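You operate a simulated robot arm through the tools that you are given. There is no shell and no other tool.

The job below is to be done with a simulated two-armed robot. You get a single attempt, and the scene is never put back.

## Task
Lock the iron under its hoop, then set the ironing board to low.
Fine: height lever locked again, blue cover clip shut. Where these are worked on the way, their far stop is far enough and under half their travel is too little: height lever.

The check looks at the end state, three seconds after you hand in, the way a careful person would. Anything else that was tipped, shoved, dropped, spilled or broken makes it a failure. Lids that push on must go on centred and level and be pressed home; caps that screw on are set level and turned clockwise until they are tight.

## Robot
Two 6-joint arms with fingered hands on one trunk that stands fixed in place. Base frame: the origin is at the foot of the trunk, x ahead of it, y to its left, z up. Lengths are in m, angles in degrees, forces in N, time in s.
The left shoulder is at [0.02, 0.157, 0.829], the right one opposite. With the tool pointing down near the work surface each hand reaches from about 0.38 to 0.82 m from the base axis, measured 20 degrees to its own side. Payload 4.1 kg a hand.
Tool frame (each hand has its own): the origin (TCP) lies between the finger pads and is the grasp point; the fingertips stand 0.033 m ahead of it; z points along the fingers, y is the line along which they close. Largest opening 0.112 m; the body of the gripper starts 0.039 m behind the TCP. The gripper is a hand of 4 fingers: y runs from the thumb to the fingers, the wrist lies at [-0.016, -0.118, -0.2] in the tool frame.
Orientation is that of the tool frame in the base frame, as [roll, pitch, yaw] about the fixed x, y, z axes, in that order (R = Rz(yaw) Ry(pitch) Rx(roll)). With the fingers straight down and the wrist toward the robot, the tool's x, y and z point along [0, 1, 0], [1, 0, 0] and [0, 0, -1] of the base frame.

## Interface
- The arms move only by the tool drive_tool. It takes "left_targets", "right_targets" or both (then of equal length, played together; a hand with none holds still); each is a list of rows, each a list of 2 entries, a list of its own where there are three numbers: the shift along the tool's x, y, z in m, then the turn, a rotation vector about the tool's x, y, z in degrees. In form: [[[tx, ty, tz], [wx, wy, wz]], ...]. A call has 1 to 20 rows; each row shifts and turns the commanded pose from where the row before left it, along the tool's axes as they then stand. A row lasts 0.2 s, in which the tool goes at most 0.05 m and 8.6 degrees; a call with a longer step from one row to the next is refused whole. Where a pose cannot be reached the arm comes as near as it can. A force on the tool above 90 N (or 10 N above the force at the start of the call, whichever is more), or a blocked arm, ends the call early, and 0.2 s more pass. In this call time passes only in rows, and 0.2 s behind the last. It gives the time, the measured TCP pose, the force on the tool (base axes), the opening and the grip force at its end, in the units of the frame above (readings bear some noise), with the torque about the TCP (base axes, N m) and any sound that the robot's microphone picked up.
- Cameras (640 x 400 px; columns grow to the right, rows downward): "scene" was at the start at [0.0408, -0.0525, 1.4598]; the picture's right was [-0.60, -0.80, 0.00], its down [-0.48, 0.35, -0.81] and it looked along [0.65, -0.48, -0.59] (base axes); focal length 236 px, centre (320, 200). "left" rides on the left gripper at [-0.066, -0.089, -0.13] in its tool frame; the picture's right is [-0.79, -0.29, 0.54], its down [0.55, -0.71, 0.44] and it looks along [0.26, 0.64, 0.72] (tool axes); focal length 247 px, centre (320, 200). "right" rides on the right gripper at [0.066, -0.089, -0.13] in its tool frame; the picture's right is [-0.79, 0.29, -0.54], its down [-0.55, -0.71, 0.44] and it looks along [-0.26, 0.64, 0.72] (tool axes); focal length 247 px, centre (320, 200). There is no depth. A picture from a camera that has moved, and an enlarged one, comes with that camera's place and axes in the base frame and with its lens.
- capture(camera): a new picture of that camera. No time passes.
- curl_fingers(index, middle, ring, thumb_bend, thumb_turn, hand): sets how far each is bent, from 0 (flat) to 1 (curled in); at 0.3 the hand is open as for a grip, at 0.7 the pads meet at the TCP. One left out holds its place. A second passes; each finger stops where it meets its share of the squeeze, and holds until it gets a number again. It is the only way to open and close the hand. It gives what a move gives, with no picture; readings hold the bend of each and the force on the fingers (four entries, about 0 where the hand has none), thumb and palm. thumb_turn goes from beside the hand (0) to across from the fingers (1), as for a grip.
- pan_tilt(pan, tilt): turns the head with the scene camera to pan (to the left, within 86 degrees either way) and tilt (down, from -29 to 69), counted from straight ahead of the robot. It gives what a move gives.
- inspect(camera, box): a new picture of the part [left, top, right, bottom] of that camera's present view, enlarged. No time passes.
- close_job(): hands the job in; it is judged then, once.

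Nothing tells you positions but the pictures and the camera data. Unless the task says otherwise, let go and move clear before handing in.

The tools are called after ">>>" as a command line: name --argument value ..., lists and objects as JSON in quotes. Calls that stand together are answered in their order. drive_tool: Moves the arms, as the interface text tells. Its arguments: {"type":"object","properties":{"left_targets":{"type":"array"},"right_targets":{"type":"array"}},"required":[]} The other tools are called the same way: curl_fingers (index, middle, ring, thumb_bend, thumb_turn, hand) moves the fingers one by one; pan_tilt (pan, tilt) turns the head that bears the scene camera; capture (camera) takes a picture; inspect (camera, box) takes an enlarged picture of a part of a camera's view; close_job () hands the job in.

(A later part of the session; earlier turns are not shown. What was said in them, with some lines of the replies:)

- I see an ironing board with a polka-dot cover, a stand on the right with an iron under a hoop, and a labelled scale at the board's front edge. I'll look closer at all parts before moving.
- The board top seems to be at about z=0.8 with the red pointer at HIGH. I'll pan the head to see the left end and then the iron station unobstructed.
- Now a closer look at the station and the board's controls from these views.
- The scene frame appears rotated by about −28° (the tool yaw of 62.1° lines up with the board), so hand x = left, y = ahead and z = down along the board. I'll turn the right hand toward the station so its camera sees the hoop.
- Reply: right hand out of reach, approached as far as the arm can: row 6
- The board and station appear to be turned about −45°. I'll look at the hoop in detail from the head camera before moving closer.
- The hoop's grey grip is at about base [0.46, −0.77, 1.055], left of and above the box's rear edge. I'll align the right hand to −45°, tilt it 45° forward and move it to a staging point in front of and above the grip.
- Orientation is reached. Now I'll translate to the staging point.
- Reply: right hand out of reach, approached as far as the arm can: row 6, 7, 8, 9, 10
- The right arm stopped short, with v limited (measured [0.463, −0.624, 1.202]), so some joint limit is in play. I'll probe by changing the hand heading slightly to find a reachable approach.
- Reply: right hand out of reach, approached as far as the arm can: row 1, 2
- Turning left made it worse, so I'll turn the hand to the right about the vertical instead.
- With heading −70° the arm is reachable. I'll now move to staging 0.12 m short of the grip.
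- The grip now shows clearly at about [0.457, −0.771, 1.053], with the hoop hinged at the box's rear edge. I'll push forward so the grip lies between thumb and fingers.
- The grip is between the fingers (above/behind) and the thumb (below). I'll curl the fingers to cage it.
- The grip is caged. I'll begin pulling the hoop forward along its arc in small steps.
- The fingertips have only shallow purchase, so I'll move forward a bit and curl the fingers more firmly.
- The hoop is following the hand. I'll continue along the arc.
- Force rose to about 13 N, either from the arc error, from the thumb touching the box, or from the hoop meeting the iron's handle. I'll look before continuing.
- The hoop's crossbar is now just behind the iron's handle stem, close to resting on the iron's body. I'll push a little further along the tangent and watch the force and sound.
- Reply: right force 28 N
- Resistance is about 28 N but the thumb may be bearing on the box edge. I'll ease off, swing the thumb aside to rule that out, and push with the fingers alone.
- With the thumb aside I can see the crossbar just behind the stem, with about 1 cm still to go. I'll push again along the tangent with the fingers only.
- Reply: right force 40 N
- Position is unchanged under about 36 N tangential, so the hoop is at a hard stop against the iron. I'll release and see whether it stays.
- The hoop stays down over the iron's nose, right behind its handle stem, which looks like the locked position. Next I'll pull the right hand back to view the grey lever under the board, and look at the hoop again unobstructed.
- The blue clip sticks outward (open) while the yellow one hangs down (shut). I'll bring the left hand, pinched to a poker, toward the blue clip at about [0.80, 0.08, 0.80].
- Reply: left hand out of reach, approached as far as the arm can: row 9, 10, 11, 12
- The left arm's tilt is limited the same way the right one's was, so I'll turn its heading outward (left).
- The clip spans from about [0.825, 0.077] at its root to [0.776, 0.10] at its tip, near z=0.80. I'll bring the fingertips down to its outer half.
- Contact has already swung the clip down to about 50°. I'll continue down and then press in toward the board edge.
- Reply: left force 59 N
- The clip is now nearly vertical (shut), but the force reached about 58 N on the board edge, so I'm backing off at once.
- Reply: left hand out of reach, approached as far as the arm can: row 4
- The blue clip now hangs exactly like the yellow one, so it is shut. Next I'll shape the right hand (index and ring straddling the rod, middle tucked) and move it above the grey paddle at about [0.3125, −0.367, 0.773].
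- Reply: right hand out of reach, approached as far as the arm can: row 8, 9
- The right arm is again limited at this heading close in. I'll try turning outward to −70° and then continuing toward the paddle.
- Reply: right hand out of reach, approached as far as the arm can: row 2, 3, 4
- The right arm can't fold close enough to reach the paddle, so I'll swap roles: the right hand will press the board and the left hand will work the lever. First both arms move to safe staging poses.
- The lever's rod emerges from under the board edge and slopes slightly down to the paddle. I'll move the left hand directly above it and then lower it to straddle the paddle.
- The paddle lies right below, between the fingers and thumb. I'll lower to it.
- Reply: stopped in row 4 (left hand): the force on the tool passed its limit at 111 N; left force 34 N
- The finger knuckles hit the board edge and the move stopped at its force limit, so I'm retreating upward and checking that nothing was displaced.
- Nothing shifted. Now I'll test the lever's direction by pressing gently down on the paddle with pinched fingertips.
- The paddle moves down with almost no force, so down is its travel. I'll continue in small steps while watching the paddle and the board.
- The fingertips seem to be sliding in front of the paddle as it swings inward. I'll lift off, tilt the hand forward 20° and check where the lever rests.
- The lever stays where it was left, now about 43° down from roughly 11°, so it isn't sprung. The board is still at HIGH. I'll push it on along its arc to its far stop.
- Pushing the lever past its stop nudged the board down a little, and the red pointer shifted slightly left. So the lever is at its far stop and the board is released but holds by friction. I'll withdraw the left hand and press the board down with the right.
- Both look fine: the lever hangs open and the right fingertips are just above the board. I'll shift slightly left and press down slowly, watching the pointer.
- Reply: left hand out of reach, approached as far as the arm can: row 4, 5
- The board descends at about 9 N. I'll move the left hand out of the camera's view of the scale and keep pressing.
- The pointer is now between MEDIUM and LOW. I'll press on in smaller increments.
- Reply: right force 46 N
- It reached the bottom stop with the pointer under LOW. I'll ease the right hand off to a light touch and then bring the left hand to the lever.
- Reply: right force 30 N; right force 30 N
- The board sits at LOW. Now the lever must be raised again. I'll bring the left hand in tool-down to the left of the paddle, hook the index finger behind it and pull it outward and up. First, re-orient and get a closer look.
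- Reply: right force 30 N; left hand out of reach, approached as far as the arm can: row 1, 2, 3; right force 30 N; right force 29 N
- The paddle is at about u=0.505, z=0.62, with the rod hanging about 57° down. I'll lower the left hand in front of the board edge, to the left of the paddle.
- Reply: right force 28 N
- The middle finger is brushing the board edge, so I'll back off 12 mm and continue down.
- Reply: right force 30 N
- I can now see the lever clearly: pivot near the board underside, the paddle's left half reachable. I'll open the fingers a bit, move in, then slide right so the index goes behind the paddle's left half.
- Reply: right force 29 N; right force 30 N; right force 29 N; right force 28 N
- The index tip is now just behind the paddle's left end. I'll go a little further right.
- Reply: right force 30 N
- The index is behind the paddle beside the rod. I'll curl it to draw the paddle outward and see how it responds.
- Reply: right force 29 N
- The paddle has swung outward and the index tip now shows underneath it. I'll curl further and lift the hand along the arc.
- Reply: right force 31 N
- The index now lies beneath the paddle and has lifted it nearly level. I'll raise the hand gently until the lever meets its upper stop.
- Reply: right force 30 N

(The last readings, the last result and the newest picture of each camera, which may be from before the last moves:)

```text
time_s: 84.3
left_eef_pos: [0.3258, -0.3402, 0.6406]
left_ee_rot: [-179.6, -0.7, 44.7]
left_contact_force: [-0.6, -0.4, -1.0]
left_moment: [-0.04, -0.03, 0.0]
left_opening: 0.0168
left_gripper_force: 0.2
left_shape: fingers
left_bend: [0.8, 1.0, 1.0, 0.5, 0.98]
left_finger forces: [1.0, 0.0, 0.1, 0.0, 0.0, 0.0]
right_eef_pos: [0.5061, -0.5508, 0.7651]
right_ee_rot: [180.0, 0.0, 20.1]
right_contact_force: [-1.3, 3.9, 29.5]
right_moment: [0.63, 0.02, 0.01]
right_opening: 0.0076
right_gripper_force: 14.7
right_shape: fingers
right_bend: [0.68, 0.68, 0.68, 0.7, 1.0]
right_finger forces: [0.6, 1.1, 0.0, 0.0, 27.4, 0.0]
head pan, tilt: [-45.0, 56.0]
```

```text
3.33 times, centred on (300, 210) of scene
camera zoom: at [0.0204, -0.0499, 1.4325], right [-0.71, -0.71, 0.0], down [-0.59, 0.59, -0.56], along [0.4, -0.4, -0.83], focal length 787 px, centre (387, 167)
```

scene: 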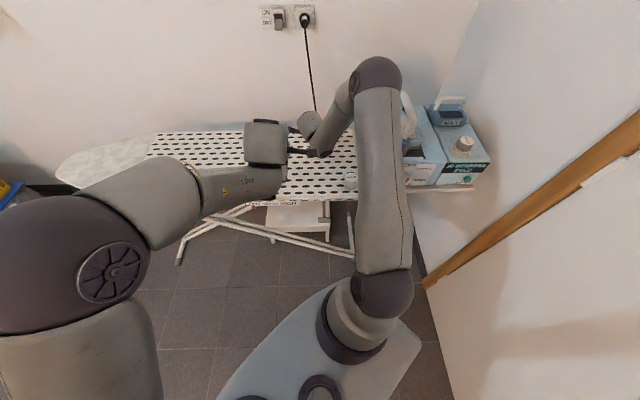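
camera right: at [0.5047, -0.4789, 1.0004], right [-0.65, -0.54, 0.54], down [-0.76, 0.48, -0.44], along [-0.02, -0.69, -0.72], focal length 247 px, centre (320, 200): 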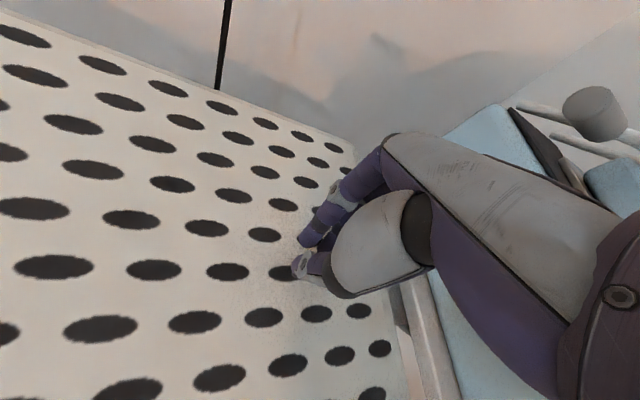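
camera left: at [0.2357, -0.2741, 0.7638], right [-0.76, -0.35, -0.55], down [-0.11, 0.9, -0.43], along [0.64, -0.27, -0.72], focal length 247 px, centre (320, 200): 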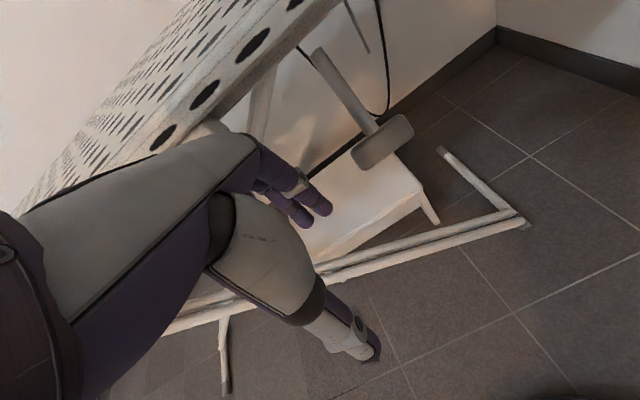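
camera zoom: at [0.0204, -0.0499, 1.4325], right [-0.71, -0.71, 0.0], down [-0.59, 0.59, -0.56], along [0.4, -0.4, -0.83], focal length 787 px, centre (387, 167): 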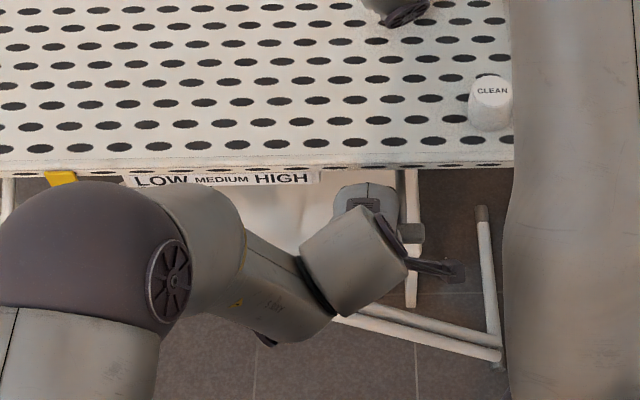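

>>> drive_tool --left_targets '[[[0, 0.0, -0.005], [0, 0, 0]], [[0, 0.0, -0.005], [0, 0, 0]]]'

>>> drive_tool --left_targets '[[[0, 0.0, -0.005], [0, 0, 0]]]'

>>> inspect --camera "left" --box '[220, 70, 440, 280]'

```text
time_s: 84.9
left_eef_pos: [0.3261, -0.3405, 0.6499]
left_ee_rot: [-179.7, -0.6, 44.8]
left_contact_force: [0.5, -0.1, -0.7]
left_moment: [0.01, 0.01, -0.01]
left_opening: 0.0167
left_gripper_force: 0.4
left_shape: fingers
left_bend: [0.8, 1.0, 1.0, 0.5, 0.98]
left_finger forces: [0.3, 0.1, 0.0, 0.1, 0.1, 0.0]
right_eef_pos: [0.508, -0.5499, 0.7648]
right_ee_rot: [179.9, 0.1, 20.1]
right_contact_force: [-1.6, 4.3, 29.2]
right_moment: [0.6, 0.0, 0.04]
right_opening: 0.0077
right_gripper_force: 14.1
right_shape: fingers
right_bend: [0.68, 0.68, 0.68, 0.7, 1.0]
right_finger forces: [0.6, 1.1, 0.0, 0.0, 27.4, 0.1]
head pan, tilt: [-45.0, 56.0]
```

```text
time_s: 85.3
left_eef_pos: [0.3256, -0.3402, 0.6545]
left_ee_rot: [-179.6, -0.6, 44.8]
left_contact_force: [-0.2, -0.4, -3.0]
left_moment: [0.08, 0.05, 0.03]
left_opening: 0.0167
left_gripper_force: 1.5
left_shape: fingers
left_bend: [0.8, 1.0, 1.0, 0.5, 0.98]
left_finger forces: [3.0, 0.0, 0.0, 0.1, 0.0, 0.0]
right_eef_pos: [0.5071, -0.5493, 0.7648]
right_ee_rot: [179.8, 0.0, 20.1]
right_contact_force: [-1.2, 3.7, 30.4]
right_moment: [0.62, -0.01, -0.01]
right_opening: 0.0078
right_gripper_force: 14.2
right_shape: fingers
right_bend: [0.68, 0.68, 0.68, 0.7, 1.0]
right_finger forces: [0.5, 1.0, 0.1, 0.1, 28.0, 0.0]
head pan, tilt: [-45.0, 56.0]
```

```text
1.90 times, centred on (330, 175) of left
camera zoom: at [0.2155, -0.3253, 0.7844], right [-0.76, -0.35, -0.55], down [-0.11, 0.9, -0.43], along [0.64, -0.27, -0.72], focal length 470 px, centre (301, 248)
```

zoom: 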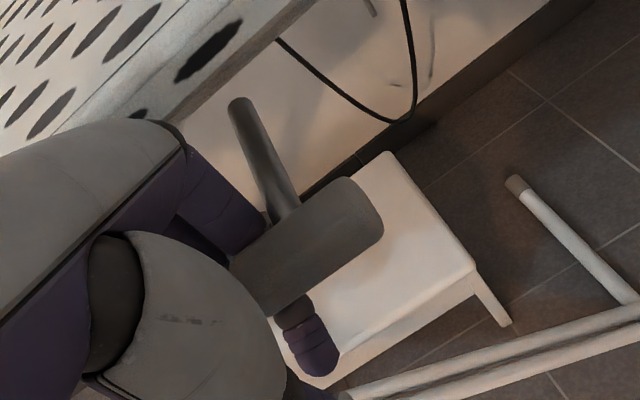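

>>> drive_tool --left_targets '[[[0, 0.0, -0.005], [0, 0, 0]]]'

>>> inspect --camera "left" --box '[220, 70, 440, 280]'

>>> inspect --camera "scene" --box '[230, 150, 370, 270]'

```text
time_s: 85.7
left_eef_pos: [0.3257, -0.3407, 0.658]
left_ee_rot: [-179.5, -0.6, 44.8]
left_contact_force: [1.6, -1.9, -15.5]
left_moment: [0.33, 0.11, 0.03]
left_opening: 0.0188
left_gripper_force: 6.7
left_shape: fingers
left_bend: [0.79, 1.0, 1.0, 0.5, 0.98]
left_finger forces: [13.1, 0.0, 0.0, 0.0, 0.0, 0.0]
right_eef_pos: [0.5088, -0.5513, 0.7654]
right_ee_rot: [179.9, 0.0, 20.1]
right_contact_force: [-2.6, 4.4, 30.7]
right_moment: [0.72, 0.06, 0.05]
right_opening: 0.0079
right_gripper_force: 15.4
right_shape: fingers
right_bend: [0.68, 0.68, 0.68, 0.7, 1.0]
right_finger forces: [0.3, 0.8, 0.0, 0.0, 30.0, 0.1]
head pan, tilt: [-45.0, 56.0]
```

```text
1.90 times, centred on (330, 175) of left
camera zoom: at [0.2154, -0.325, 0.7883], right [-0.76, -0.35, -0.54], down [-0.11, 0.9, -0.42], along [0.64, -0.26, -0.72], focal length 470 px, centre (301, 248)
```

zoom: 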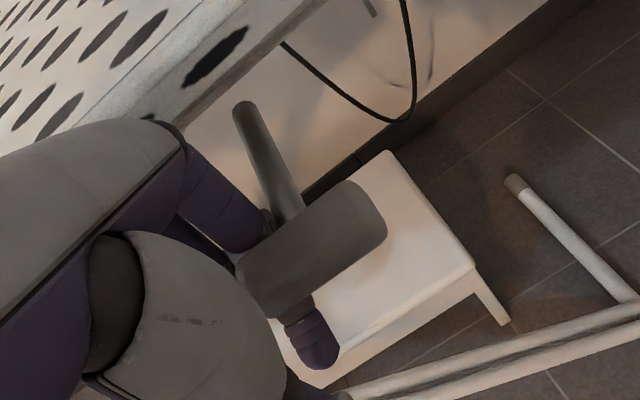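

```text
3.33 times, centred on (300, 210) of scene
camera zoom: at [0.0206, -0.0501, 1.4324], right [-0.71, -0.71, 0.0], down [-0.59, 0.59, -0.56], along [0.4, -0.4, -0.83], focal length 787 px, centre (387, 167)
```

zoom: 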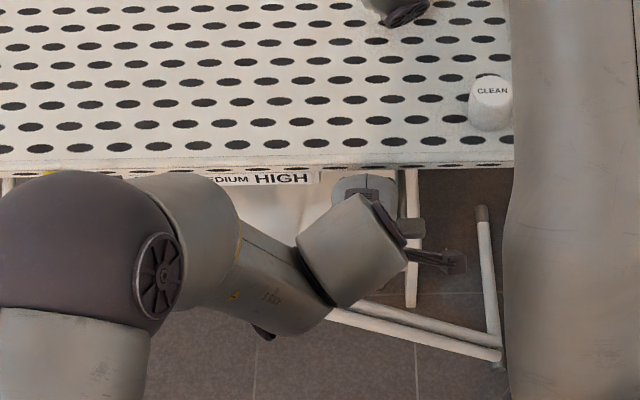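

The lever is firmly at its upper stop (15 N). I'll drop the finger slightly, slide it out sideways to the left, and withdraw.

>>> drive_tool --left_targets '[[[0, 0, 0.008], [0, 0, 0]], [[0.004, 0, 0.006], [0, 0, 0]], [[0.02, 0, 0], [0, 0, 0]], [[0.025, 0, 0], [0, 0, 0]], [[0.02, -0.01, 0], [0, 0, 0]]]'

>>> inspect --camera "left" --box '[220, 30, 440, 280]'

```text
time_s: 86.9
left_eef_pos: [0.3707, -0.2835, 0.6449]
left_ee_rot: [-179.8, -0.6, 44.8]
left_contact_force: [0.6, 0.3, -0.1]
left_moment: [0.04, -0.02, -0.03]
left_opening: 0.0168
left_gripper_force: 0.1
left_shape: fingers
left_bend: [0.8, 1.0, 1.0, 0.5, 0.98]
left_finger forces: [0.0, 0.0, 0.1, 0.0, 0.0, 0.1]
right_eef_pos: [0.5077, -0.5499, 0.7635]
right_ee_rot: [179.8, 0.0, 20.1]
right_contact_force: [-0.3, 4.4, 28.7]
right_moment: [0.57, -0.02, 0.01]
right_opening: 0.0078
right_gripper_force: 14.7
right_shape: fingers
right_bend: [0.68, 0.68, 0.68, 0.7, 1.0]
right_finger forces: [0.6, 1.4, 0.0, 0.1, 27.0, 0.0]
head pan, tilt: [-45.0, 56.0]
```

```text
1.60 times, centred on (330, 155) of left
camera zoom: at [0.2591, -0.2685, 0.7761], right [-0.76, -0.35, -0.55], down [-0.11, 0.9, -0.43], along [0.64, -0.27, -0.72], focal length 395 px, centre (304, 272)
```

zoom: 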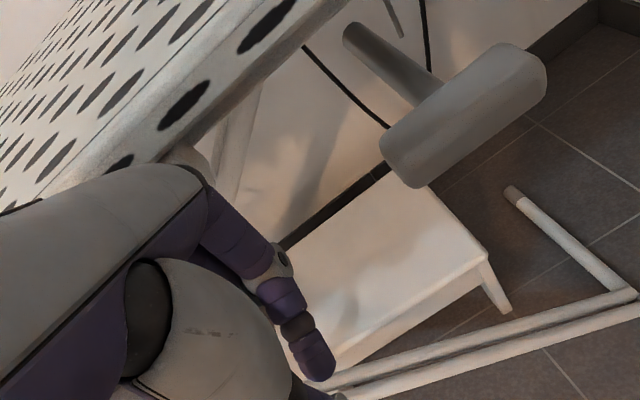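

The lever stays up. I'll raise the left hand clear to the same relative viewpoint as before, to compare the lever's angle with its starting one.

>>> drive_tool --left_targets '[[[0, -0.008, -0.02], [0, 0, 0]], [[0, 0, -0.04], [0, 0, 0]], [[0, 0, -0.04], [0, 0, 0]], [[-0.0127, -0.005, -0.04], [0, 0, 0]], [[0, 0.005, -0.04], [0, 0, 0]]]'

>>> capture --camera "left"

>>> inspect --camera "left" --box '[300, 140, 540, 300]'

```text
time_s: 88.1
left_eef_pos: [0.3516, -0.2869, 0.8251]
left_ee_rot: [-179.6, -0.8, 44.7]
left_contact_force: [-0.5, -0.3, -0.3]
left_moment: [0.0, 0.02, -0.02]
left_opening: 0.0165
left_gripper_force: 0.1
left_shape: fingers
left_bend: [0.8, 1.0, 1.0, 0.5, 0.98]
left_finger forces: [0.0, 0.0, 0.0, 0.0, 0.0, 0.0]
right_eef_pos: [0.507, -0.5517, 0.7649]
right_ee_rot: [180.0, 0.0, 20.1]
right_contact_force: [-0.7, 3.7, 27.4]
right_moment: [0.58, 0.03, 0.03]
right_opening: 0.0075
right_gripper_force: 13.9
right_shape: fingers
right_bend: [0.68, 0.68, 0.68, 0.7, 1.0]
right_finger forces: [0.7, 1.2, 0.0, 0.0, 26.6, 0.0]
head pan, tilt: [-45.0, 56.0]
```

```text
taken
camera left: at [0.2403, -0.2723, 0.9556], right [-0.76, -0.35, -0.55], down [-0.11, 0.9, -0.43], along [0.64, -0.27, -0.72], focal length 247 px, centre (320, 200)
```

left: 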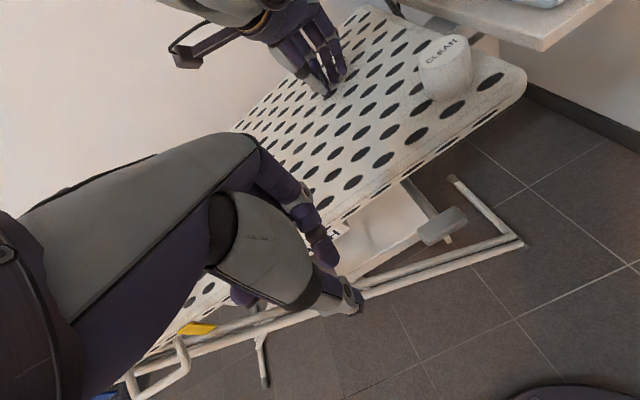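

```text
2.50 times, centred on (420, 220) of left
camera zoom: at [0.2403, -0.2723, 0.9556], right [-0.76, -0.35, -0.55], down [-0.11, 0.9, -0.43], along [0.64, -0.27, -0.72], focal length 617 px, centre (70, 150)
```

zoom: 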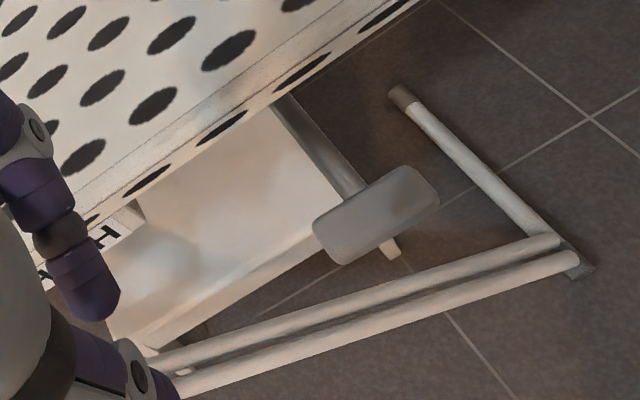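

The lever's appearance matches its starting (locked) one exactly. Now I'll lift the right hand off the board and check that the pointer stays at LOW.

>>> drive_tool --right_targets '[[[0, 0, -0.01], [0, 0, 0]], [[0, 0, -0.02], [0, 0, 0]], [[0, 0, -0.04], [0, 0, 0]], [[0, 0, -0.04], [0, 0, 0]], [[0, 0, -0.04], [0, 0, 0]], [[0, 0, -0.04], [0, 0, 0]]]' --left_targets '[[[0, 0, -0.04], [0, 0, 0]], [[0, 0, -0.04], [0, 0, 0]], [[0.02, 0, -0.04], [0, 0, 0]], [[0.03, 0, -0.035], [0, 0, 0]], [[0.03, 0, -0.035], [0, 0, 0]], [[0.03, 0, -0.035], [0, 0, 0]]]'

>>> capture --camera "scene"

>>> inspect --camera "scene" --box '[190, 150, 370, 270]'

>>> capture --camera "left"

>>> capture --camera "right"

```text
time_s: 89.5
left_eef_pos: [0.4299, -0.2154, 1.053]
left_ee_rot: [-179.7, -0.5, 44.8]
left_contact_force: [0.5, -0.5, -0.6]
left_moment: [0.03, 0.01, 0.02]
left_opening: 0.0166
left_gripper_force: 0.1
left_shape: fingers
left_bend: [0.8, 1.0, 1.0, 0.5, 0.98]
left_finger forces: [0.0, 0.0, 0.1, 0.0, 0.0, 0.0]
right_eef_pos: [0.5075, -0.5516, 0.9536]
right_ee_rot: [-180.0, 0.1, 20.1]
right_contact_force: [0.6, 0.2, -0.7]
right_moment: [0.0, 0.0, -0.01]
right_opening: 0.0075
right_gripper_force: 0.0
right_shape: fingers
right_bend: [0.68, 0.68, 0.68, 0.68, 1.0]
right_finger forces: [0.1, 0.1, 0.0, 0.0, 0.0, 0.0]
head pan, tilt: [-45.0, 56.0]
```

```text
taken
```

scene: 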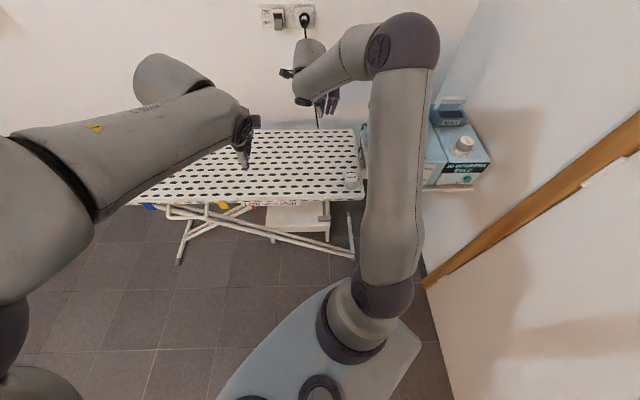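

```text
3.33 times, centred on (280, 210) of scene
camera zoom: at [0.0211, -0.0511, 1.4324], right [-0.71, -0.71, 0.0], down [-0.59, 0.59, -0.56], along [0.4, -0.4, -0.83], focal length 787 px, centre (453, 167)
```

zoom: 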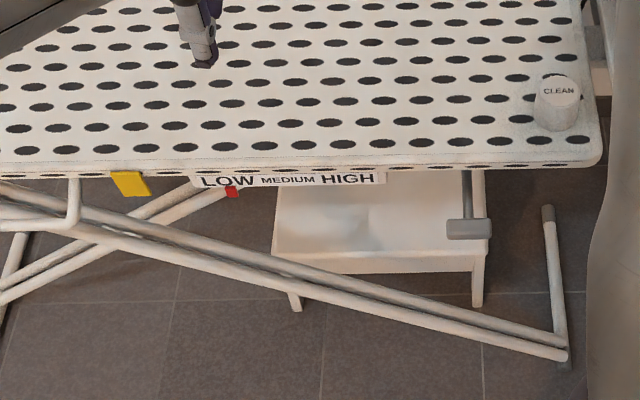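

```text
taken
camera left: at [0.3191, -0.2005, 1.1829], right [-0.76, -0.35, -0.55], down [-0.11, 0.9, -0.43], along [0.64, -0.27, -0.72], focal length 247 px, centre (320, 200)
```

left: 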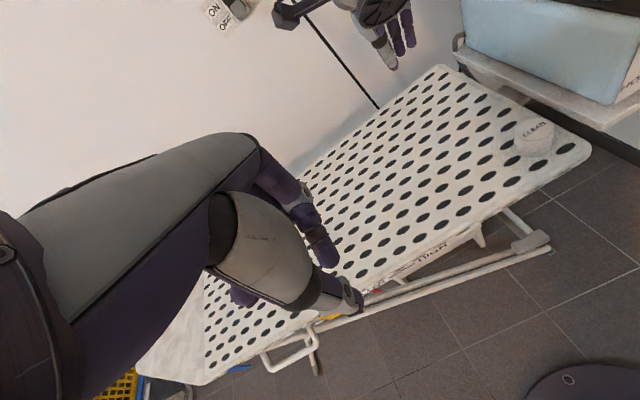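

```text
taken
camera right: at [0.5395, -0.4463, 1.0832], right [-0.65, -0.54, 0.54], down [-0.76, 0.48, -0.43], along [-0.02, -0.69, -0.72], focal length 247 px, centre (320, 200)
```

right: 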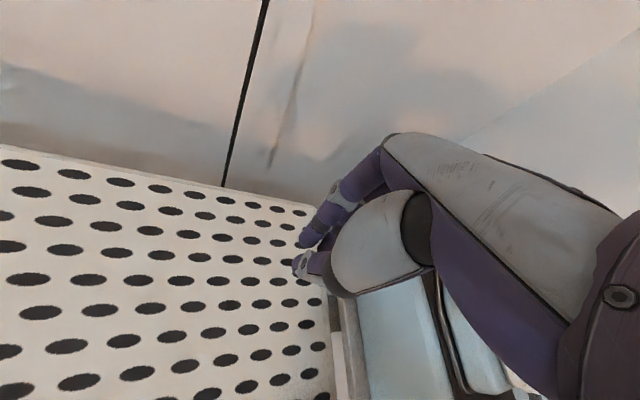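

The pointer rests at LOW. I'll back the arms away and verify the hoop, clip and everything else from the head camera.

>>> drive_tool --right_targets '[[[0.02, -0.03, -0.03], [0, 0, 0]], [[0.02, -0.03, -0.03], [0, 0, 0]], [[0.0, -0.03, -0.035], [0, 0, 0]], [[-0.0, -0.03, -0.035], [0, 0, 0]], [[0, -0.03, -0.035], [0, 0, 0]], [[0, -0.03, -0.035], [0, 0, 0]]]' --left_targets '[[[0.03, 0, -0.03], [0, 0, 0]], [[0.03, 0, -0.03], [0, 0, 0]], [[0.03, 0, -0.03], [0, 0, 0]], [[0.03, 0, -0.03], [0, 0, 0]], [[0.03, 0, -0.02], [0, 0, 0]], [[0.03, 0, -0.02], [0, 0, 0]]]'

>>> pan_tilt --pan -60 --tilt 38

>>> capture --camera "scene"

>>> pan_tilt --pan -15 --tilt 45

>>> capture --camera "scene"

>>> capture --camera "right"

```text
time_s: 90.9
left_eef_pos: [0.5494, -0.0876, 1.2097]
left_ee_rot: [-179.6, -0.6, 44.8]
left_contact_force: [-0.7, -0.9, 0.0]
left_moment: [0.02, 0.03, 0.01]
left_opening: 0.0164
left_gripper_force: 0.0
left_shape: fingers
left_bend: [0.8, 1.0, 1.0, 0.5, 0.98]
left_finger forces: [0.0, 0.1, 0.1, 0.0, 0.0, 0.1]
left hand out of reach, approached as far as the arm can: row 6
right_eef_pos: [0.4843, -0.37, 1.1534]
right_ee_rot: [-179.9, 0.1, 20.1]
right_contact_force: [-0.1, 0.1, 0.1]
right_moment: [0.01, 0.02, -0.01]
right_opening: 0.0077
right_gripper_force: 0.0
right_shape: fingers
right_bend: [0.68, 0.68, 0.68, 0.68, 1.0]
right_finger forces: [0.0, 0.0, 0.0, 0.0, 0.2, 0.0]
head pan, tilt: [-45.0, 56.0]
```

```text
time_s: 91.7
left_eef_pos: [0.5489, -0.0878, 1.2095]
left_ee_rot: [-179.7, -0.5, 44.7]
left_contact_force: [0.7, -0.5, 0.6]
left_moment: [0.0, 0.03, 0.0]
left_opening: 0.0165
left_gripper_force: 0.0
left_shape: fingers
left_bend: [0.8, 1.0, 1.0, 0.5, 0.98]
left_finger forces: [0.0, 0.1, 0.0, 0.0, 0.0, 0.0]
right_eef_pos: [0.4847, -0.3689, 1.1535]
right_ee_rot: [-179.9, 0.0, 20.1]
right_contact_force: [0.0, -0.4, 0.5]
right_moment: [0.03, 0.01, -0.02]
right_opening: 0.0076
right_gripper_force: 0.1
right_shape: fingers
right_bend: [0.68, 0.68, 0.68, 0.68, 1.0]
right_finger forces: [0.0, 0.0, 0.0, 0.0, 0.1, 0.0]
head pan, tilt: [-60.0, 38.0]
```

```text
taken
```

scene: 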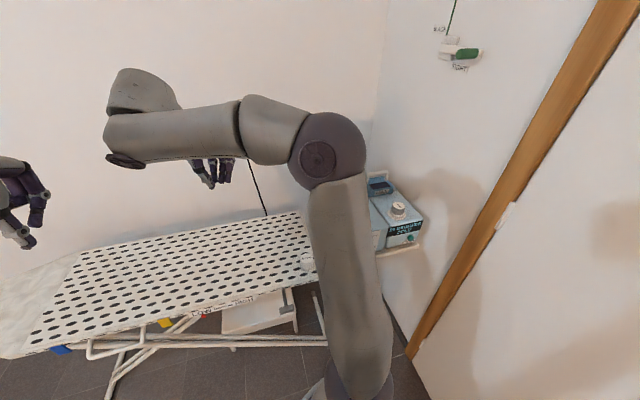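

```text
time_s: 92.8
left_eef_pos: [0.5509, -0.0872, 1.2109]
left_ee_rot: [-179.7, -0.6, 44.8]
left_contact_force: [-0.5, 0.3, 0.0]
left_moment: [0.0, 0.04, -0.02]
left_opening: 0.0168
left_gripper_force: 0.1
left_shape: fingers
left_bend: [0.8, 1.0, 1.0, 0.5, 0.98]
left_finger forces: [0.0, 0.0, 0.1, 0.0, 0.0, 0.1]
right_eef_pos: [0.4854, -0.369, 1.1527]
right_ee_rot: [-180.0, 0.0, 20.1]
right_contact_force: [0.0, 0.7, 0.4]
right_moment: [0.0, 0.01, -0.02]
right_opening: 0.0074
right_gripper_force: 0.0
right_shape: fingers
right_bend: [0.68, 0.68, 0.68, 0.68, 1.0]
right_finger forces: [0.0, 0.0, 0.0, 0.1, 0.0, 0.1]
head pan, tilt: [-15.0, 45.0]
```

```text
taken
```

scene: 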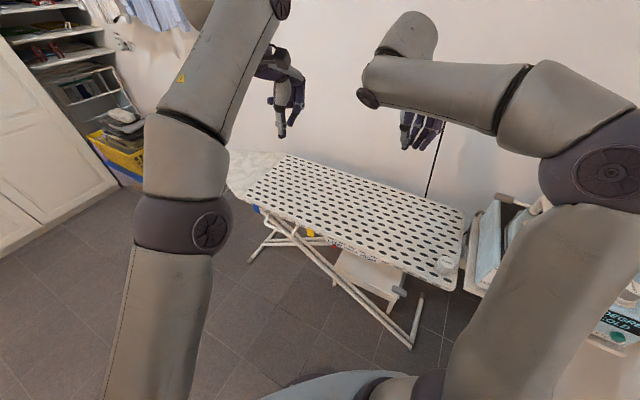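

```text
taken
camera right: at [0.5174, -0.2629, 1.2835], right [-0.65, -0.54, 0.54], down [-0.76, 0.48, -0.44], along [-0.02, -0.69, -0.72], focal length 247 px, centre (320, 200)
```

right: 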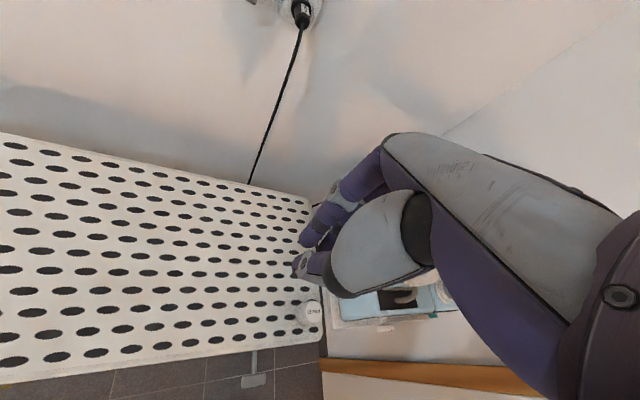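

To see the station unobstructed, I'll return the right arm to about its starting pose.

>>> drive_tool --right_targets '[[[0, 0, -0.02], [0, 0, -8.4]], [[0, 0, -0.02], [0, 0, -8.4]], [[0, 0, -0.02], [0, 0, -8.4]], [[0, 0, -0.02], [0, 0, -8.4]], [[0, 0, -0.02], [0, 0, -8.4]], [[-0.015, -0.04, -0.006], [0, 0, 0]], [[-0.015, -0.04, -0.006], [0, 0, 0]], [[-0.015, -0.04, -0.006], [0, 0, 0]], [[-0.015, -0.03, -0.006], [0, 0, 0]]]'

>>> pan_tilt --pan -36.7 --tilt 36.4

>>> capture --camera "scene"

>>> inspect --camera "scene" --box '[380, 140, 580, 290]'

>>> inspect --camera "scene" --box '[80, 180, 400, 380]'

```text
time_s: 94.8
left_eef_pos: [0.5503, -0.0863, 1.2114]
left_ee_rot: [-179.7, -0.8, 44.8]
left_contact_force: [-0.3, 1.0, -0.3]
left_moment: [-0.02, 0.06, 0.05]
left_opening: 0.0164
left_gripper_force: 0.1
left_shape: fingers
left_bend: [0.8, 1.0, 1.0, 0.5, 0.98]
left_finger forces: [0.0, 0.1, 0.0, 0.0, 0.1, 0.1]
right_eef_pos: [0.326, -0.3475, 1.2735]
right_ee_rot: [179.9, 0.0, 62.1]
right_contact_force: [0.4, 0.1, 0.0]
right_moment: [-0.03, 0.04, 0.02]
right_opening: 0.0074
right_gripper_force: 0.1
right_shape: fingers
right_bend: [0.68, 0.68, 0.68, 0.68, 1.0]
right_finger forces: [0.0, 0.0, 0.0, 0.1, 0.1, 0.0]
head pan, tilt: [-15.0, 45.0]
```

```text
time_s: 95.7
left_eef_pos: [0.5506, -0.0879, 1.2091]
left_ee_rot: [-179.7, -0.5, 44.8]
left_contact_force: [-0.1, -0.3, 0.4]
left_moment: [-0.01, 0.0, 0.02]
left_opening: 0.0166
left_gripper_force: 0.0
left_shape: fingers
left_bend: [0.8, 1.0, 1.0, 0.5, 0.98]
left_finger forces: [0.0, 0.1, 0.1, 0.1, 0.0, 0.0]
right_eef_pos: [0.3263, -0.3474, 1.2755]
right_ee_rot: [180.0, 0.1, 62.1]
right_contact_force: [0.1, 0.9, 0.2]
right_moment: [-0.03, 0.0, 0.02]
right_opening: 0.0071
right_gripper_force: 0.1
right_shape: fingers
right_bend: [0.68, 0.68, 0.68, 0.68, 1.0]
right_finger forces: [0.1, 0.1, 0.0, 0.0, 0.0, 0.0]
head pan, tilt: [-36.7, 36.4]
```

```text
taken
```

scene: 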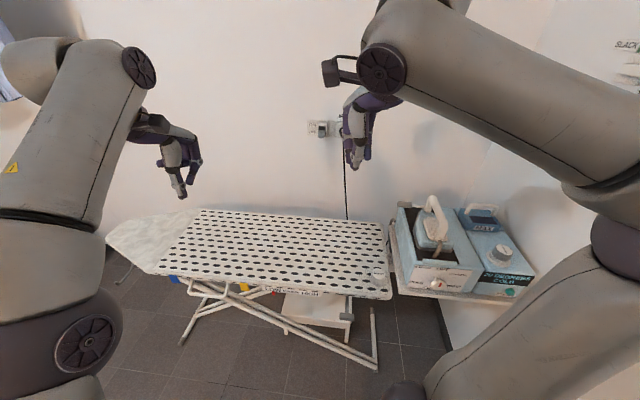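

```text
2.67 times, centred on (480, 215) of scene
camera zoom: at [0.0408, -0.0525, 1.4597], right [-0.6, -0.8, 0.0], down [-0.48, 0.35, -0.8], along [0.65, -0.48, -0.59], focal length 630 px, centre (-107, 160)
```

zoom: 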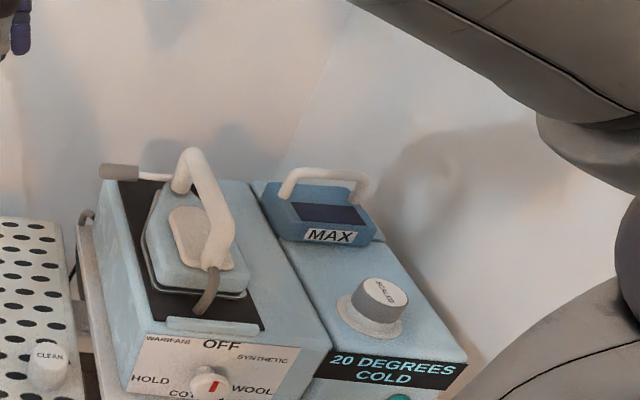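

```text
2.00 times, centred on (240, 280) of scene
camera zoom: at [0.0408, -0.0525, 1.4597], right [-0.6, -0.8, 0.0], down [-0.48, 0.35, -0.8], along [0.65, -0.48, -0.59], focal length 472 px, centre (480, 40)
```

zoom: 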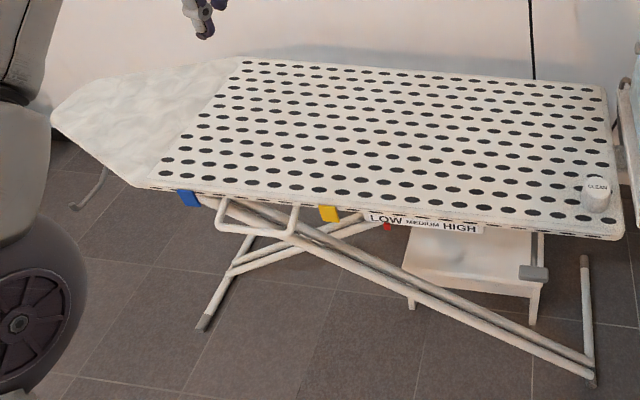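

The whole station lowered together with the board (it hangs on the board's end), which is why the iron had to be locked first. I'll take a closer look at the hoop.

>>> inspect --camera "scene" --box '[390, 185, 480, 245]'

>>> inspect --camera "scene" --box '[440, 190, 540, 300]'

>>> inspect --camera "scene" --box '[250, 270, 390, 380]'

>>> capture --camera "right"

```text
6.67 times, centred on (435, 215) of scene
camera zoom: at [0.0408, -0.0525, 1.4597], right [-0.6, -0.8, 0.0], down [-0.48, 0.35, -0.8], along [0.65, -0.48, -0.59], focal length 1574 px, centre (-447, 100)
```

zoom: 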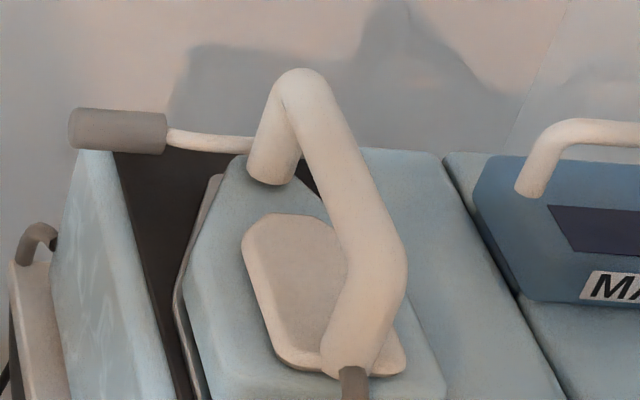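

```text
3.64 times, centred on (490, 245) of scene
camera zoom: at [0.0408, -0.0525, 1.4597], right [-0.6, -0.8, 0.0], down [-0.48, 0.35, -0.8], along [0.65, -0.48, -0.59], focal length 859 px, centre (-298, 36)
```

zoom: 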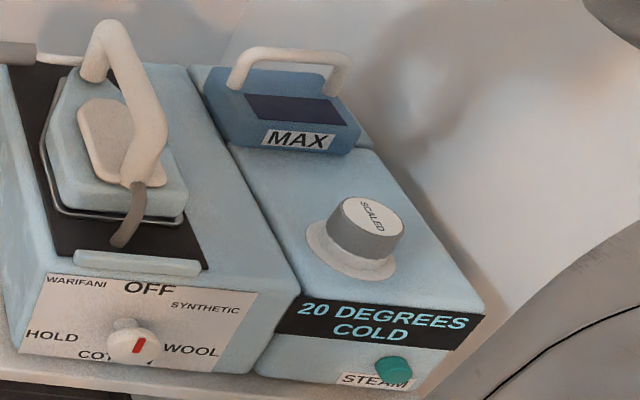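

```text
3.64 times, centred on (320, 325) of scene
camera zoom: at [0.0408, -0.0525, 1.4597], right [-0.6, -0.8, 0.0], down [-0.48, 0.35, -0.8], along [0.65, -0.48, -0.59], focal length 859 px, centre (320, -254)
```

zoom: 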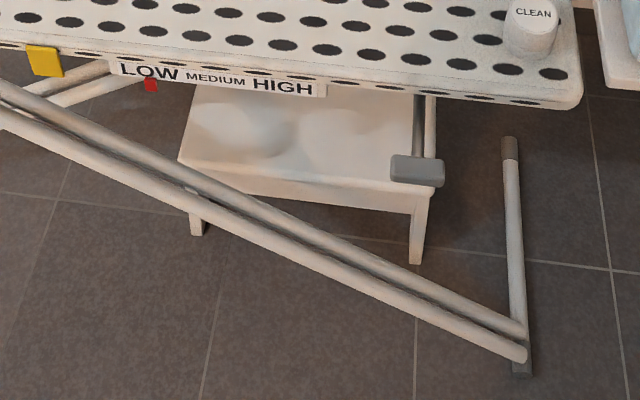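

```text
taken
camera right: at [0.2798, -0.2488, 1.405], right [-0.12, -0.83, 0.54], down [-0.89, -0.16, -0.44], along [0.45, -0.53, -0.72], focal length 247 px, centre (320, 200)
```

right: 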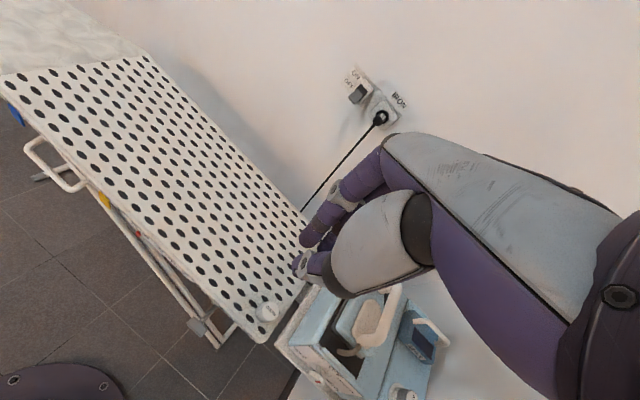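

The hoop stays over the iron's nose. However, I'm not fully sure its earlier stop wasn't my fingertip touching the box edge, so I'll go back and press straight down on the grip alone to confirm it's fully home.

>>> drive_tool --right_targets '[[[0, 0, 0], [0, 0, 8.4]], [[0, 0, 0], [0, 0, 8.4]], [[0, 0, 0], [0, 0, 8.4]], [[0, 0, 0], [0, 0, 8.4]], [[0, 0, 0], [0, 0, 8.4]], [[0.0129, 0.0372, 0.015], [0, 0, 0]], [[0.0129, 0.0372, 0.015], [0, 0, 0]], [[0.0129, 0.0372, 0.015], [0, 0, 0]], [[0.0129, 0.0372, 0.015], [0, 0, 0]], [[0.0129, 0.0372, 0.015], [0, 0, 0]], [[0, 0, 0], [-7.5, 0, 0]], [[0, 0, 0], [-7.5, 0, 0]], [[0, 0, 0], [-7.5, 0, 0]], [[0, 0, 0], [-7.5, 0, 0]], [[0, 0, 0], [-7.5, 0, 0]], [[0, 0, 0], [-7.5, 0, 0]]]'

>>> drive_tool --right_targets '[[[-0.0145, -0.005, 0.0351], [0, 0, 0]], [[-0.0145, -0.005, 0.0351], [0, 0, 0]], [[-0.0145, -0.005, 0.0351], [0, 0, 0]], [[-0.0145, -0.005, 0.0351], [0, 0, 0]], [[-0.0145, -0.005, 0.0351], [0, 0, 0]], [[-0.0145, -0.005, 0.0351], [0, 0, 0]]]'

>>> capture --camera "right"

```text
time_s: 99.1
left_eef_pos: [0.5495, -0.0874, 1.2098]
left_ee_rot: [-179.7, -0.6, 44.8]
left_contact_force: [-1.0, 0.3, -0.9]
left_moment: [0.0, 0.0, 0.0]
left_opening: 0.0164
left_gripper_force: 0.1
left_shape: fingers
left_bend: [0.8, 1.0, 1.0, 0.5, 0.98]
left_finger forces: [0.0, 0.1, 0.0, 0.0, 0.1, 0.0]
right_eef_pos: [0.447, -0.5019, 1.2018]
right_ee_rot: [134.9, -0.1, 20.3]
right_contact_force: [0.5, 0.1, 0.7]
right_moment: [-0.01, -0.01, -0.01]
right_opening: 0.0073
right_gripper_force: 0.1
right_shape: fingers
right_bend: [0.68, 0.68, 0.68, 0.68, 1.0]
right_finger forces: [0.0, 0.0, 0.0, 0.0, 0.1, 0.0]
head pan, tilt: [-36.7, 36.4]
```

```text
time_s: 100.5
left_eef_pos: [0.5496, -0.0876, 1.2104]
left_ee_rot: [-179.6, -0.6, 44.8]
left_contact_force: [0.6, 0.4, -0.3]
left_moment: [-0.03, -0.02, -0.01]
left_opening: 0.0165
left_gripper_force: 0.0
left_shape: fingers
left_bend: [0.8, 1.0, 1.0, 0.5, 0.98]
left_finger forces: [0.0, 0.0, 0.0, 0.0, 0.1, 0.0]
right_eef_pos: [0.4081, -0.6504, 1.0315]
right_ee_rot: [135.0, -0.2, 20.1]
right_contact_force: [0.2, 0.7, 0.1]
right_moment: [0.01, 0.02, -0.01]
right_opening: 0.0074
right_gripper_force: 0.0
right_shape: fingers
right_bend: [0.68, 0.68, 0.68, 0.68, 1.0]
right_finger forces: [0.0, 0.0, 0.1, 0.0, 0.0, 0.0]
head pan, tilt: [-36.7, 36.4]
```

```text
taken
camera right: at [0.4175, -0.4831, 1.0612], right [-0.81, -0.1, 0.58], down [-0.59, -0.01, -0.81], along [0.09, -0.99, -0.06], focal length 247 px, centre (320, 200)
```

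right: 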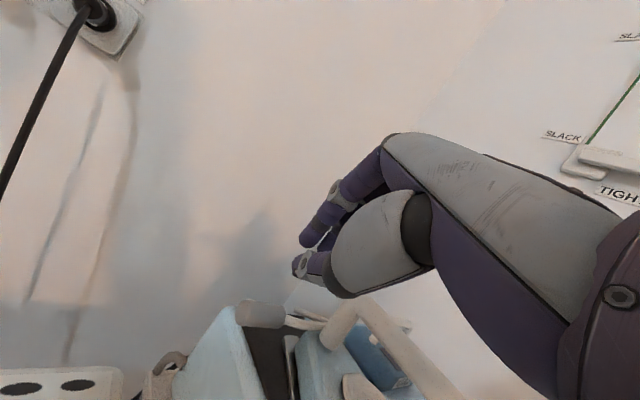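

>>> inspect --camera "right" --box '[200, 280, 440, 400]'

```text
2.67 times, centred on (320, 340) of right
camera zoom: at [0.4175, -0.4831, 1.0612], right [-0.81, -0.1, 0.58], down [-0.59, -0.01, -0.81], along [0.09, -0.99, -0.06], focal length 659 px, centre (320, -173)
```

zoom: 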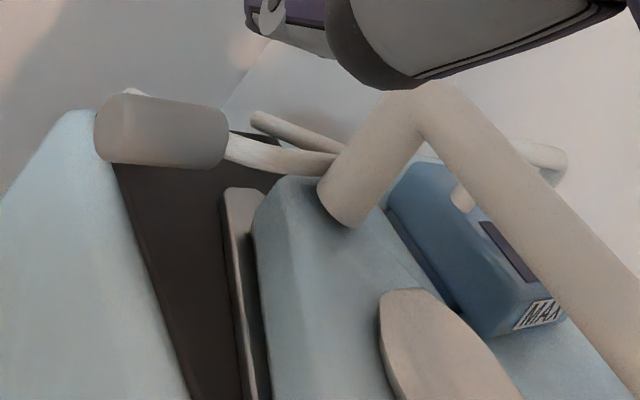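

>>> drive_tool --right_targets '[[[-0.006, -0.0028, 0.0271], [0, 0, 0]], [[-0.006, -0.0028, 0.0271], [0, 0, 0]], [[-0.006, -0.0028, 0.0271], [0, 0, 0]]]'

>>> inspect --camera "right" --box '[200, 200, 480, 400]'

```text
time_s: 101.3
left_eef_pos: [0.5504, -0.0871, 1.2102]
left_ee_rot: [-179.7, -0.5, 44.8]
left_contact_force: [0.2, 0.1, -0.4]
left_moment: [-0.05, -0.01, 0.0]
left_opening: 0.0165
left_gripper_force: 0.1
left_shape: fingers
left_bend: [0.8, 1.0, 1.0, 0.5, 0.98]
left_finger forces: [0.1, 0.0, 0.0, 0.1, 0.0, 0.0]
right_eef_pos: [0.4114, -0.7077, 0.9683]
right_ee_rot: [135.0, 0.0, 20.0]
right_contact_force: [-0.3, 0.7, -0.6]
right_moment: [0.02, 0.0, 0.03]
right_opening: 0.0075
right_gripper_force: 0.1
right_shape: fingers
right_bend: [0.68, 0.68, 0.68, 0.68, 1.0]
right_finger forces: [0.1, 0.0, 0.1, 0.1, 0.0, 0.0]
head pan, tilt: [-36.7, 36.4]
```

```text
2.00 times, centred on (340, 300) of right
camera zoom: at [0.4216, -0.5409, 0.9979], right [-0.81, -0.1, 0.58], down [-0.59, -0.01, -0.81], along [0.09, -0.99, -0.06], focal length 494 px, centre (280, 0)
```

zoom: 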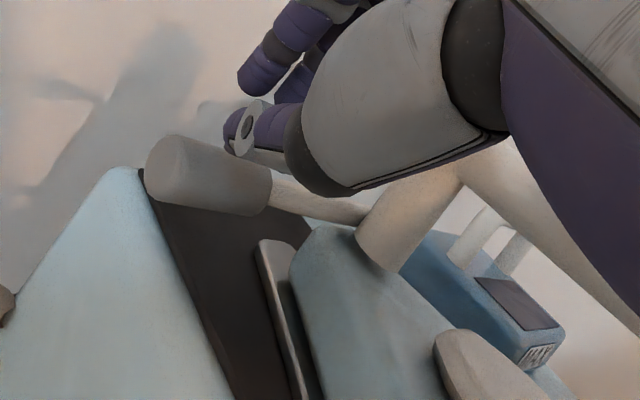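

>>> drive_tool --right_targets '[[[0.002, -0.0035, 0.0035], [0, 0, 0]], [[0.002, -0.0035, 0.0035], [0, 0, 0]], [[0, -0.0035, 0.0035], [0, 0, 0]]]'

>>> inspect --camera "right" --box '[200, 200, 480, 400]'

```text
time_s: 102.1
left_eef_pos: [0.5509, -0.0869, 1.2106]
left_ee_rot: [-179.7, -0.7, 44.9]
left_contact_force: [0.8, -0.4, -0.6]
left_moment: [0.0, -0.03, 0.03]
left_opening: 0.0166
left_gripper_force: 0.1
left_shape: fingers
left_bend: [0.8, 1.0, 1.0, 0.5, 0.98]
left_finger forces: [0.0, 0.0, 0.1, 0.1, 0.0, 0.0]
right_eef_pos: [0.4138, -0.7057, 0.9562]
right_ee_rot: [134.8, -0.1, 20.1]
right_contact_force: [-2.9, 5.6, 7.6]
right_moment: [0.1, 0.02, 0.05]
right_opening: 0.0045
right_gripper_force: 4.9
right_shape: fingers
right_bend: [0.68, 0.68, 0.68, 0.7, 1.0]
right_finger forces: [0.1, 0.0, 0.1, 0.0, 9.7, 0.0]
head pan, tilt: [-36.7, 36.4]
```

```text
2.00 times, centred on (340, 300) of right
camera zoom: at [0.424, -0.5382, 0.9846], right [-0.81, -0.1, 0.58], down [-0.58, -0.01, -0.81], along [0.09, -0.99, -0.05], focal length 494 px, centre (280, 0)
```

zoom: 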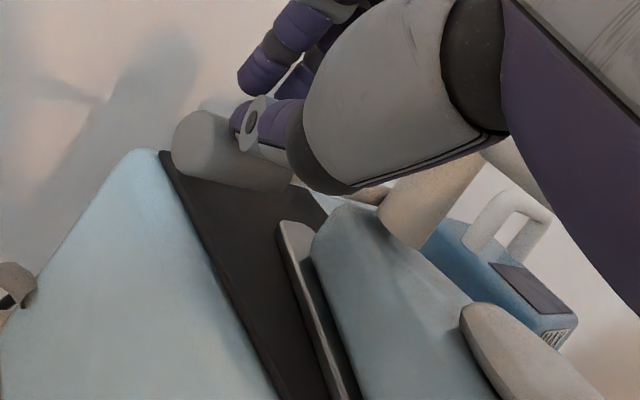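

>>> drive_tool --right_targets '[[[0, 0.007, -0.007], [0, 0, 0]], [[0, 0.01, 0.01], [0, 0, 0]], [[0, -0.0035, 0.0035], [0, 0, 0]], [[0, -0.0035, 0.0035], [0, 0, 0]], [[0, -0.0035, 0.0035], [0, 0, 0]]]'

>>> inspect --camera "right" --box '[200, 200, 480, 400]'

```text
time_s: 103.3
left_eef_pos: [0.55, -0.087, 1.2106]
left_ee_rot: [-179.6, -0.6, 44.9]
left_contact_force: [0.6, 0.3, 0.2]
left_moment: [-0.01, 0.04, 0.0]
left_opening: 0.0166
left_gripper_force: 0.1
left_shape: fingers
left_bend: [0.8, 1.0, 1.0, 0.5, 0.98]
left_finger forces: [0.0, 0.0, 0.0, 0.0, 0.1, 0.0]
right_eef_pos: [0.4182, -0.7191, 0.9512]
right_ee_rot: [134.7, 0.0, 20.0]
right_contact_force: [0.4, 1.9, 10.6]
right_moment: [-0.04, -0.08, 0.05]
right_opening: 0.0
right_gripper_force: 4.9
right_shape: fingers
right_bend: [0.68, 0.68, 0.68, 0.72, 1.0]
right_finger forces: [0.0, 0.1, 0.0, 0.0, 10.3, 0.0]
head pan, tilt: [-36.7, 36.4]
```

```text
2.00 times, centred on (340, 300) of right
camera zoom: at [0.428, -0.551, 0.9799], right [-0.81, -0.1, 0.58], down [-0.58, -0.01, -0.81], along [0.09, -0.99, -0.05], focal length 494 px, centre (280, 0)
```

zoom: 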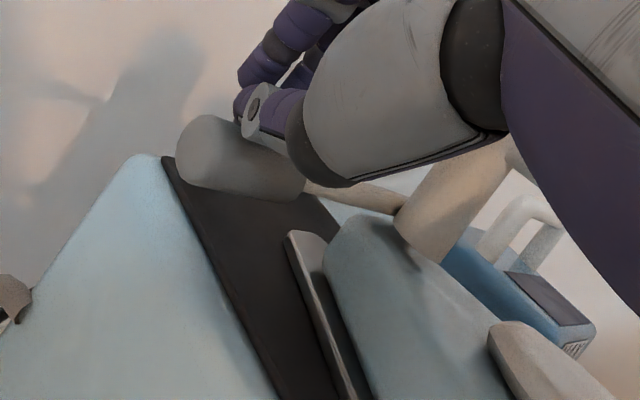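

>>> drive_tool --right_targets '[[[0, -0.0035, 0.0035], [0, 0, 0]], [[0, -0.0035, 0.0035], [0, 0, 0]]]'

>>> inspect --camera "right" --box '[200, 200, 480, 400]'

```text
time_s: 103.9
left_eef_pos: [0.5499, -0.0872, 1.2093]
left_ee_rot: [-179.8, -0.7, 44.7]
left_contact_force: [0.2, 0.0, 0.2]
left_moment: [0.01, 0.0, -0.02]
left_opening: 0.0166
left_gripper_force: 0.0
left_shape: fingers
left_bend: [0.8, 1.0, 1.0, 0.5, 0.98]
left_finger forces: [0.0, 0.0, 0.1, 0.0, 0.1, 0.1]
right_eef_pos: [0.419, -0.7186, 0.9425]
right_ee_rot: [134.6, -0.1, 20.2]
right_contact_force: [0.6, 0.4, 20.6]
right_moment: [-0.22, -0.17, -0.02]
right_opening: 0.0001
right_gripper_force: 11.3
right_shape: fingers
right_bend: [0.65, 0.68, 0.68, 0.75, 1.0]
right_finger forces: [0.0, 0.0, 0.0, 0.0, 23.3, 0.1]
head pan, tilt: [-36.7, 36.4]
```

```text
2.00 times, centred on (340, 300) of right
camera zoom: at [0.429, -0.5516, 0.971], right [-0.81, -0.1, 0.58], down [-0.58, -0.01, -0.81], along [0.09, -0.99, -0.05], focal length 494 px, centre (280, 0)
```

zoom: 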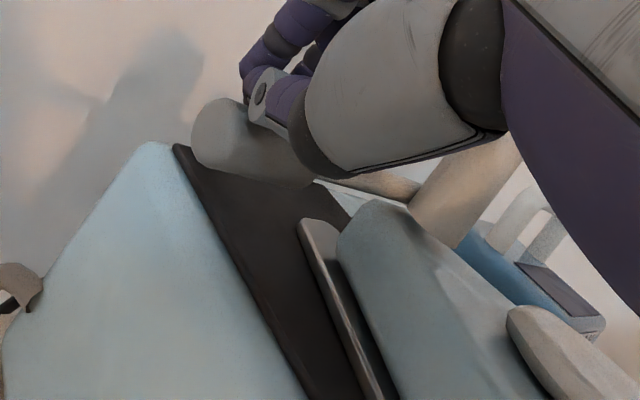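

With 20 N bearing on the grip alone the hoop doesn't move, so it is fully home. I'll withdraw the right hand and do a last check.

>>> drive_tool --right_targets '[[[0, 0.01, -0.01], [0, 0, 0]], [[0, 0.014, -0.02], [0, 0, 0]], [[0, 0.0, -0.04], [0, 0, 0]], [[0.01, 0, -0.045], [0, 0, 0]], [[0.01, 0, -0.045], [0, 0, 0]], [[0.01, -0.01, -0.045], [0, 0, 0]], [[0.007, -0.0273, -0.0226], [0, 0, 0]], [[0.007, -0.0273, -0.0226], [0, 0, 0]], [[0.007, -0.0273, -0.0226], [0, 0, 0]]]'

>>> capture --camera "right"

>>> capture --camera "scene"

>>> inspect --camera "scene" --box '[80, 180, 400, 380]'

```text
time_s: 105.9
left_eef_pos: [0.5492, -0.0879, 1.2101]
left_ee_rot: [-179.7, -0.6, 44.9]
left_contact_force: [-0.1, -0.3, -0.3]
left_moment: [0.05, -0.01, -0.02]
left_opening: 0.0162
left_gripper_force: 0.0
left_shape: fingers
left_bend: [0.8, 1.0, 1.0, 0.5, 0.98]
left_finger forces: [0.0, 0.1, 0.0, 0.1, 0.0, 0.0]
right_eef_pos: [0.3902, -0.4781, 1.0877]
right_ee_rot: [135.1, 0.0, 19.9]
right_contact_force: [-0.3, 0.2, -0.6]
right_moment: [0.0, 0.02, -0.02]
right_opening: 0.0075
right_gripper_force: 0.0
right_shape: fingers
right_bend: [0.68, 0.68, 0.68, 0.68, 1.0]
right_finger forces: [0.1, 0.0, 0.0, 0.0, 0.0, 0.0]
right hand out of reach, approached as far as the arm can: row 9
head pan, tilt: [-36.7, 36.4]
```

```text
taken
camera right: at [0.3995, -0.31, 1.116], right [-0.81, -0.1, 0.58], down [-0.59, 0.0, -0.81], along [0.09, -0.99, -0.06], focal length 247 px, centre (320, 200)
```

right: 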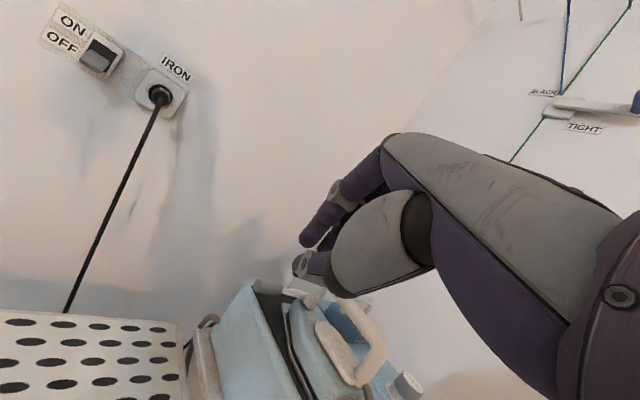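

```text
taken
```

scene: 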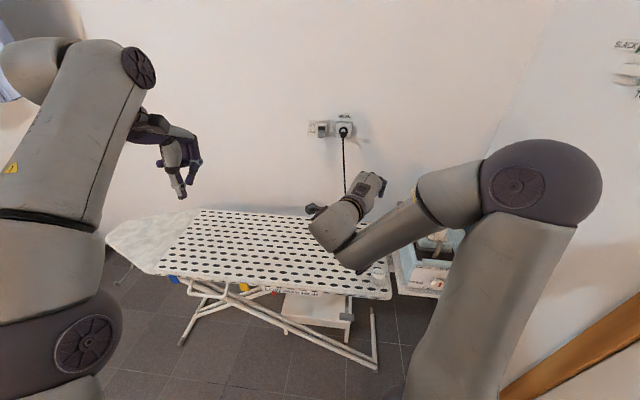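

```text
2.00 times, centred on (240, 280) of scene
camera zoom: at [0.0406, -0.0528, 1.4598], right [-0.6, -0.8, 0.0], down [-0.48, 0.35, -0.8], along [0.65, -0.48, -0.59], focal length 472 px, centre (480, 40)
```

zoom: 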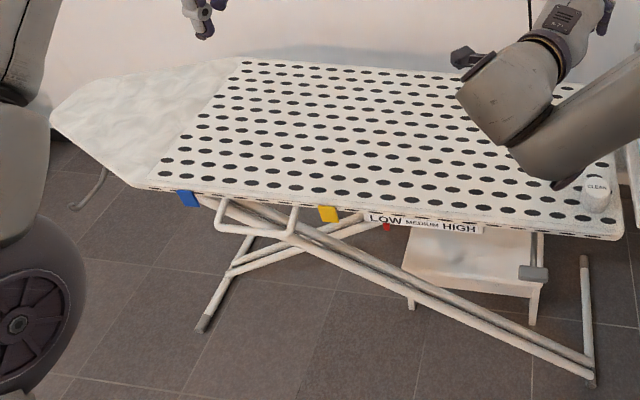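

The pointer is at LOW, the lever is back at its locked stop, the blue clip is shut and the hoop is home over the iron. Both hands are clear and nothing is touching, so I'm handing in.

>>> close_job

```text
The job is handed in.
```

The iron is locked under its hoop and the ironing board is set to LOW. The job is handed in, and I haven't seen the result of the check.

- **Hoop:** It is swung down over the iron's nose. It did not move when I pressed 20 N on its grip alone, and it stayed put after I let go. There was no click, so "locked" rests on that hard stop.
- **Board height:** I pushed the lever to its far stop, then pressed the board down to its bottom stop. The red pointer sits under LOW. The iron station lowered with the board.
- **Height lever:** I raised it until it met its upper stop. From the same relative viewpoint it looks the same as it did locked at the start.
- **Blue cover clip:** It was sticking out and now hangs down like the yellow one.

Two pushes hit the board's front edge harder than intended. One was about 58 N while closing the clip. The other spiked to 111 N when a finger caught the edge, and the move stopped by itself. I compared pictures afterwards and nothing had shifted.

Both hands were clear of everything at hand-in.
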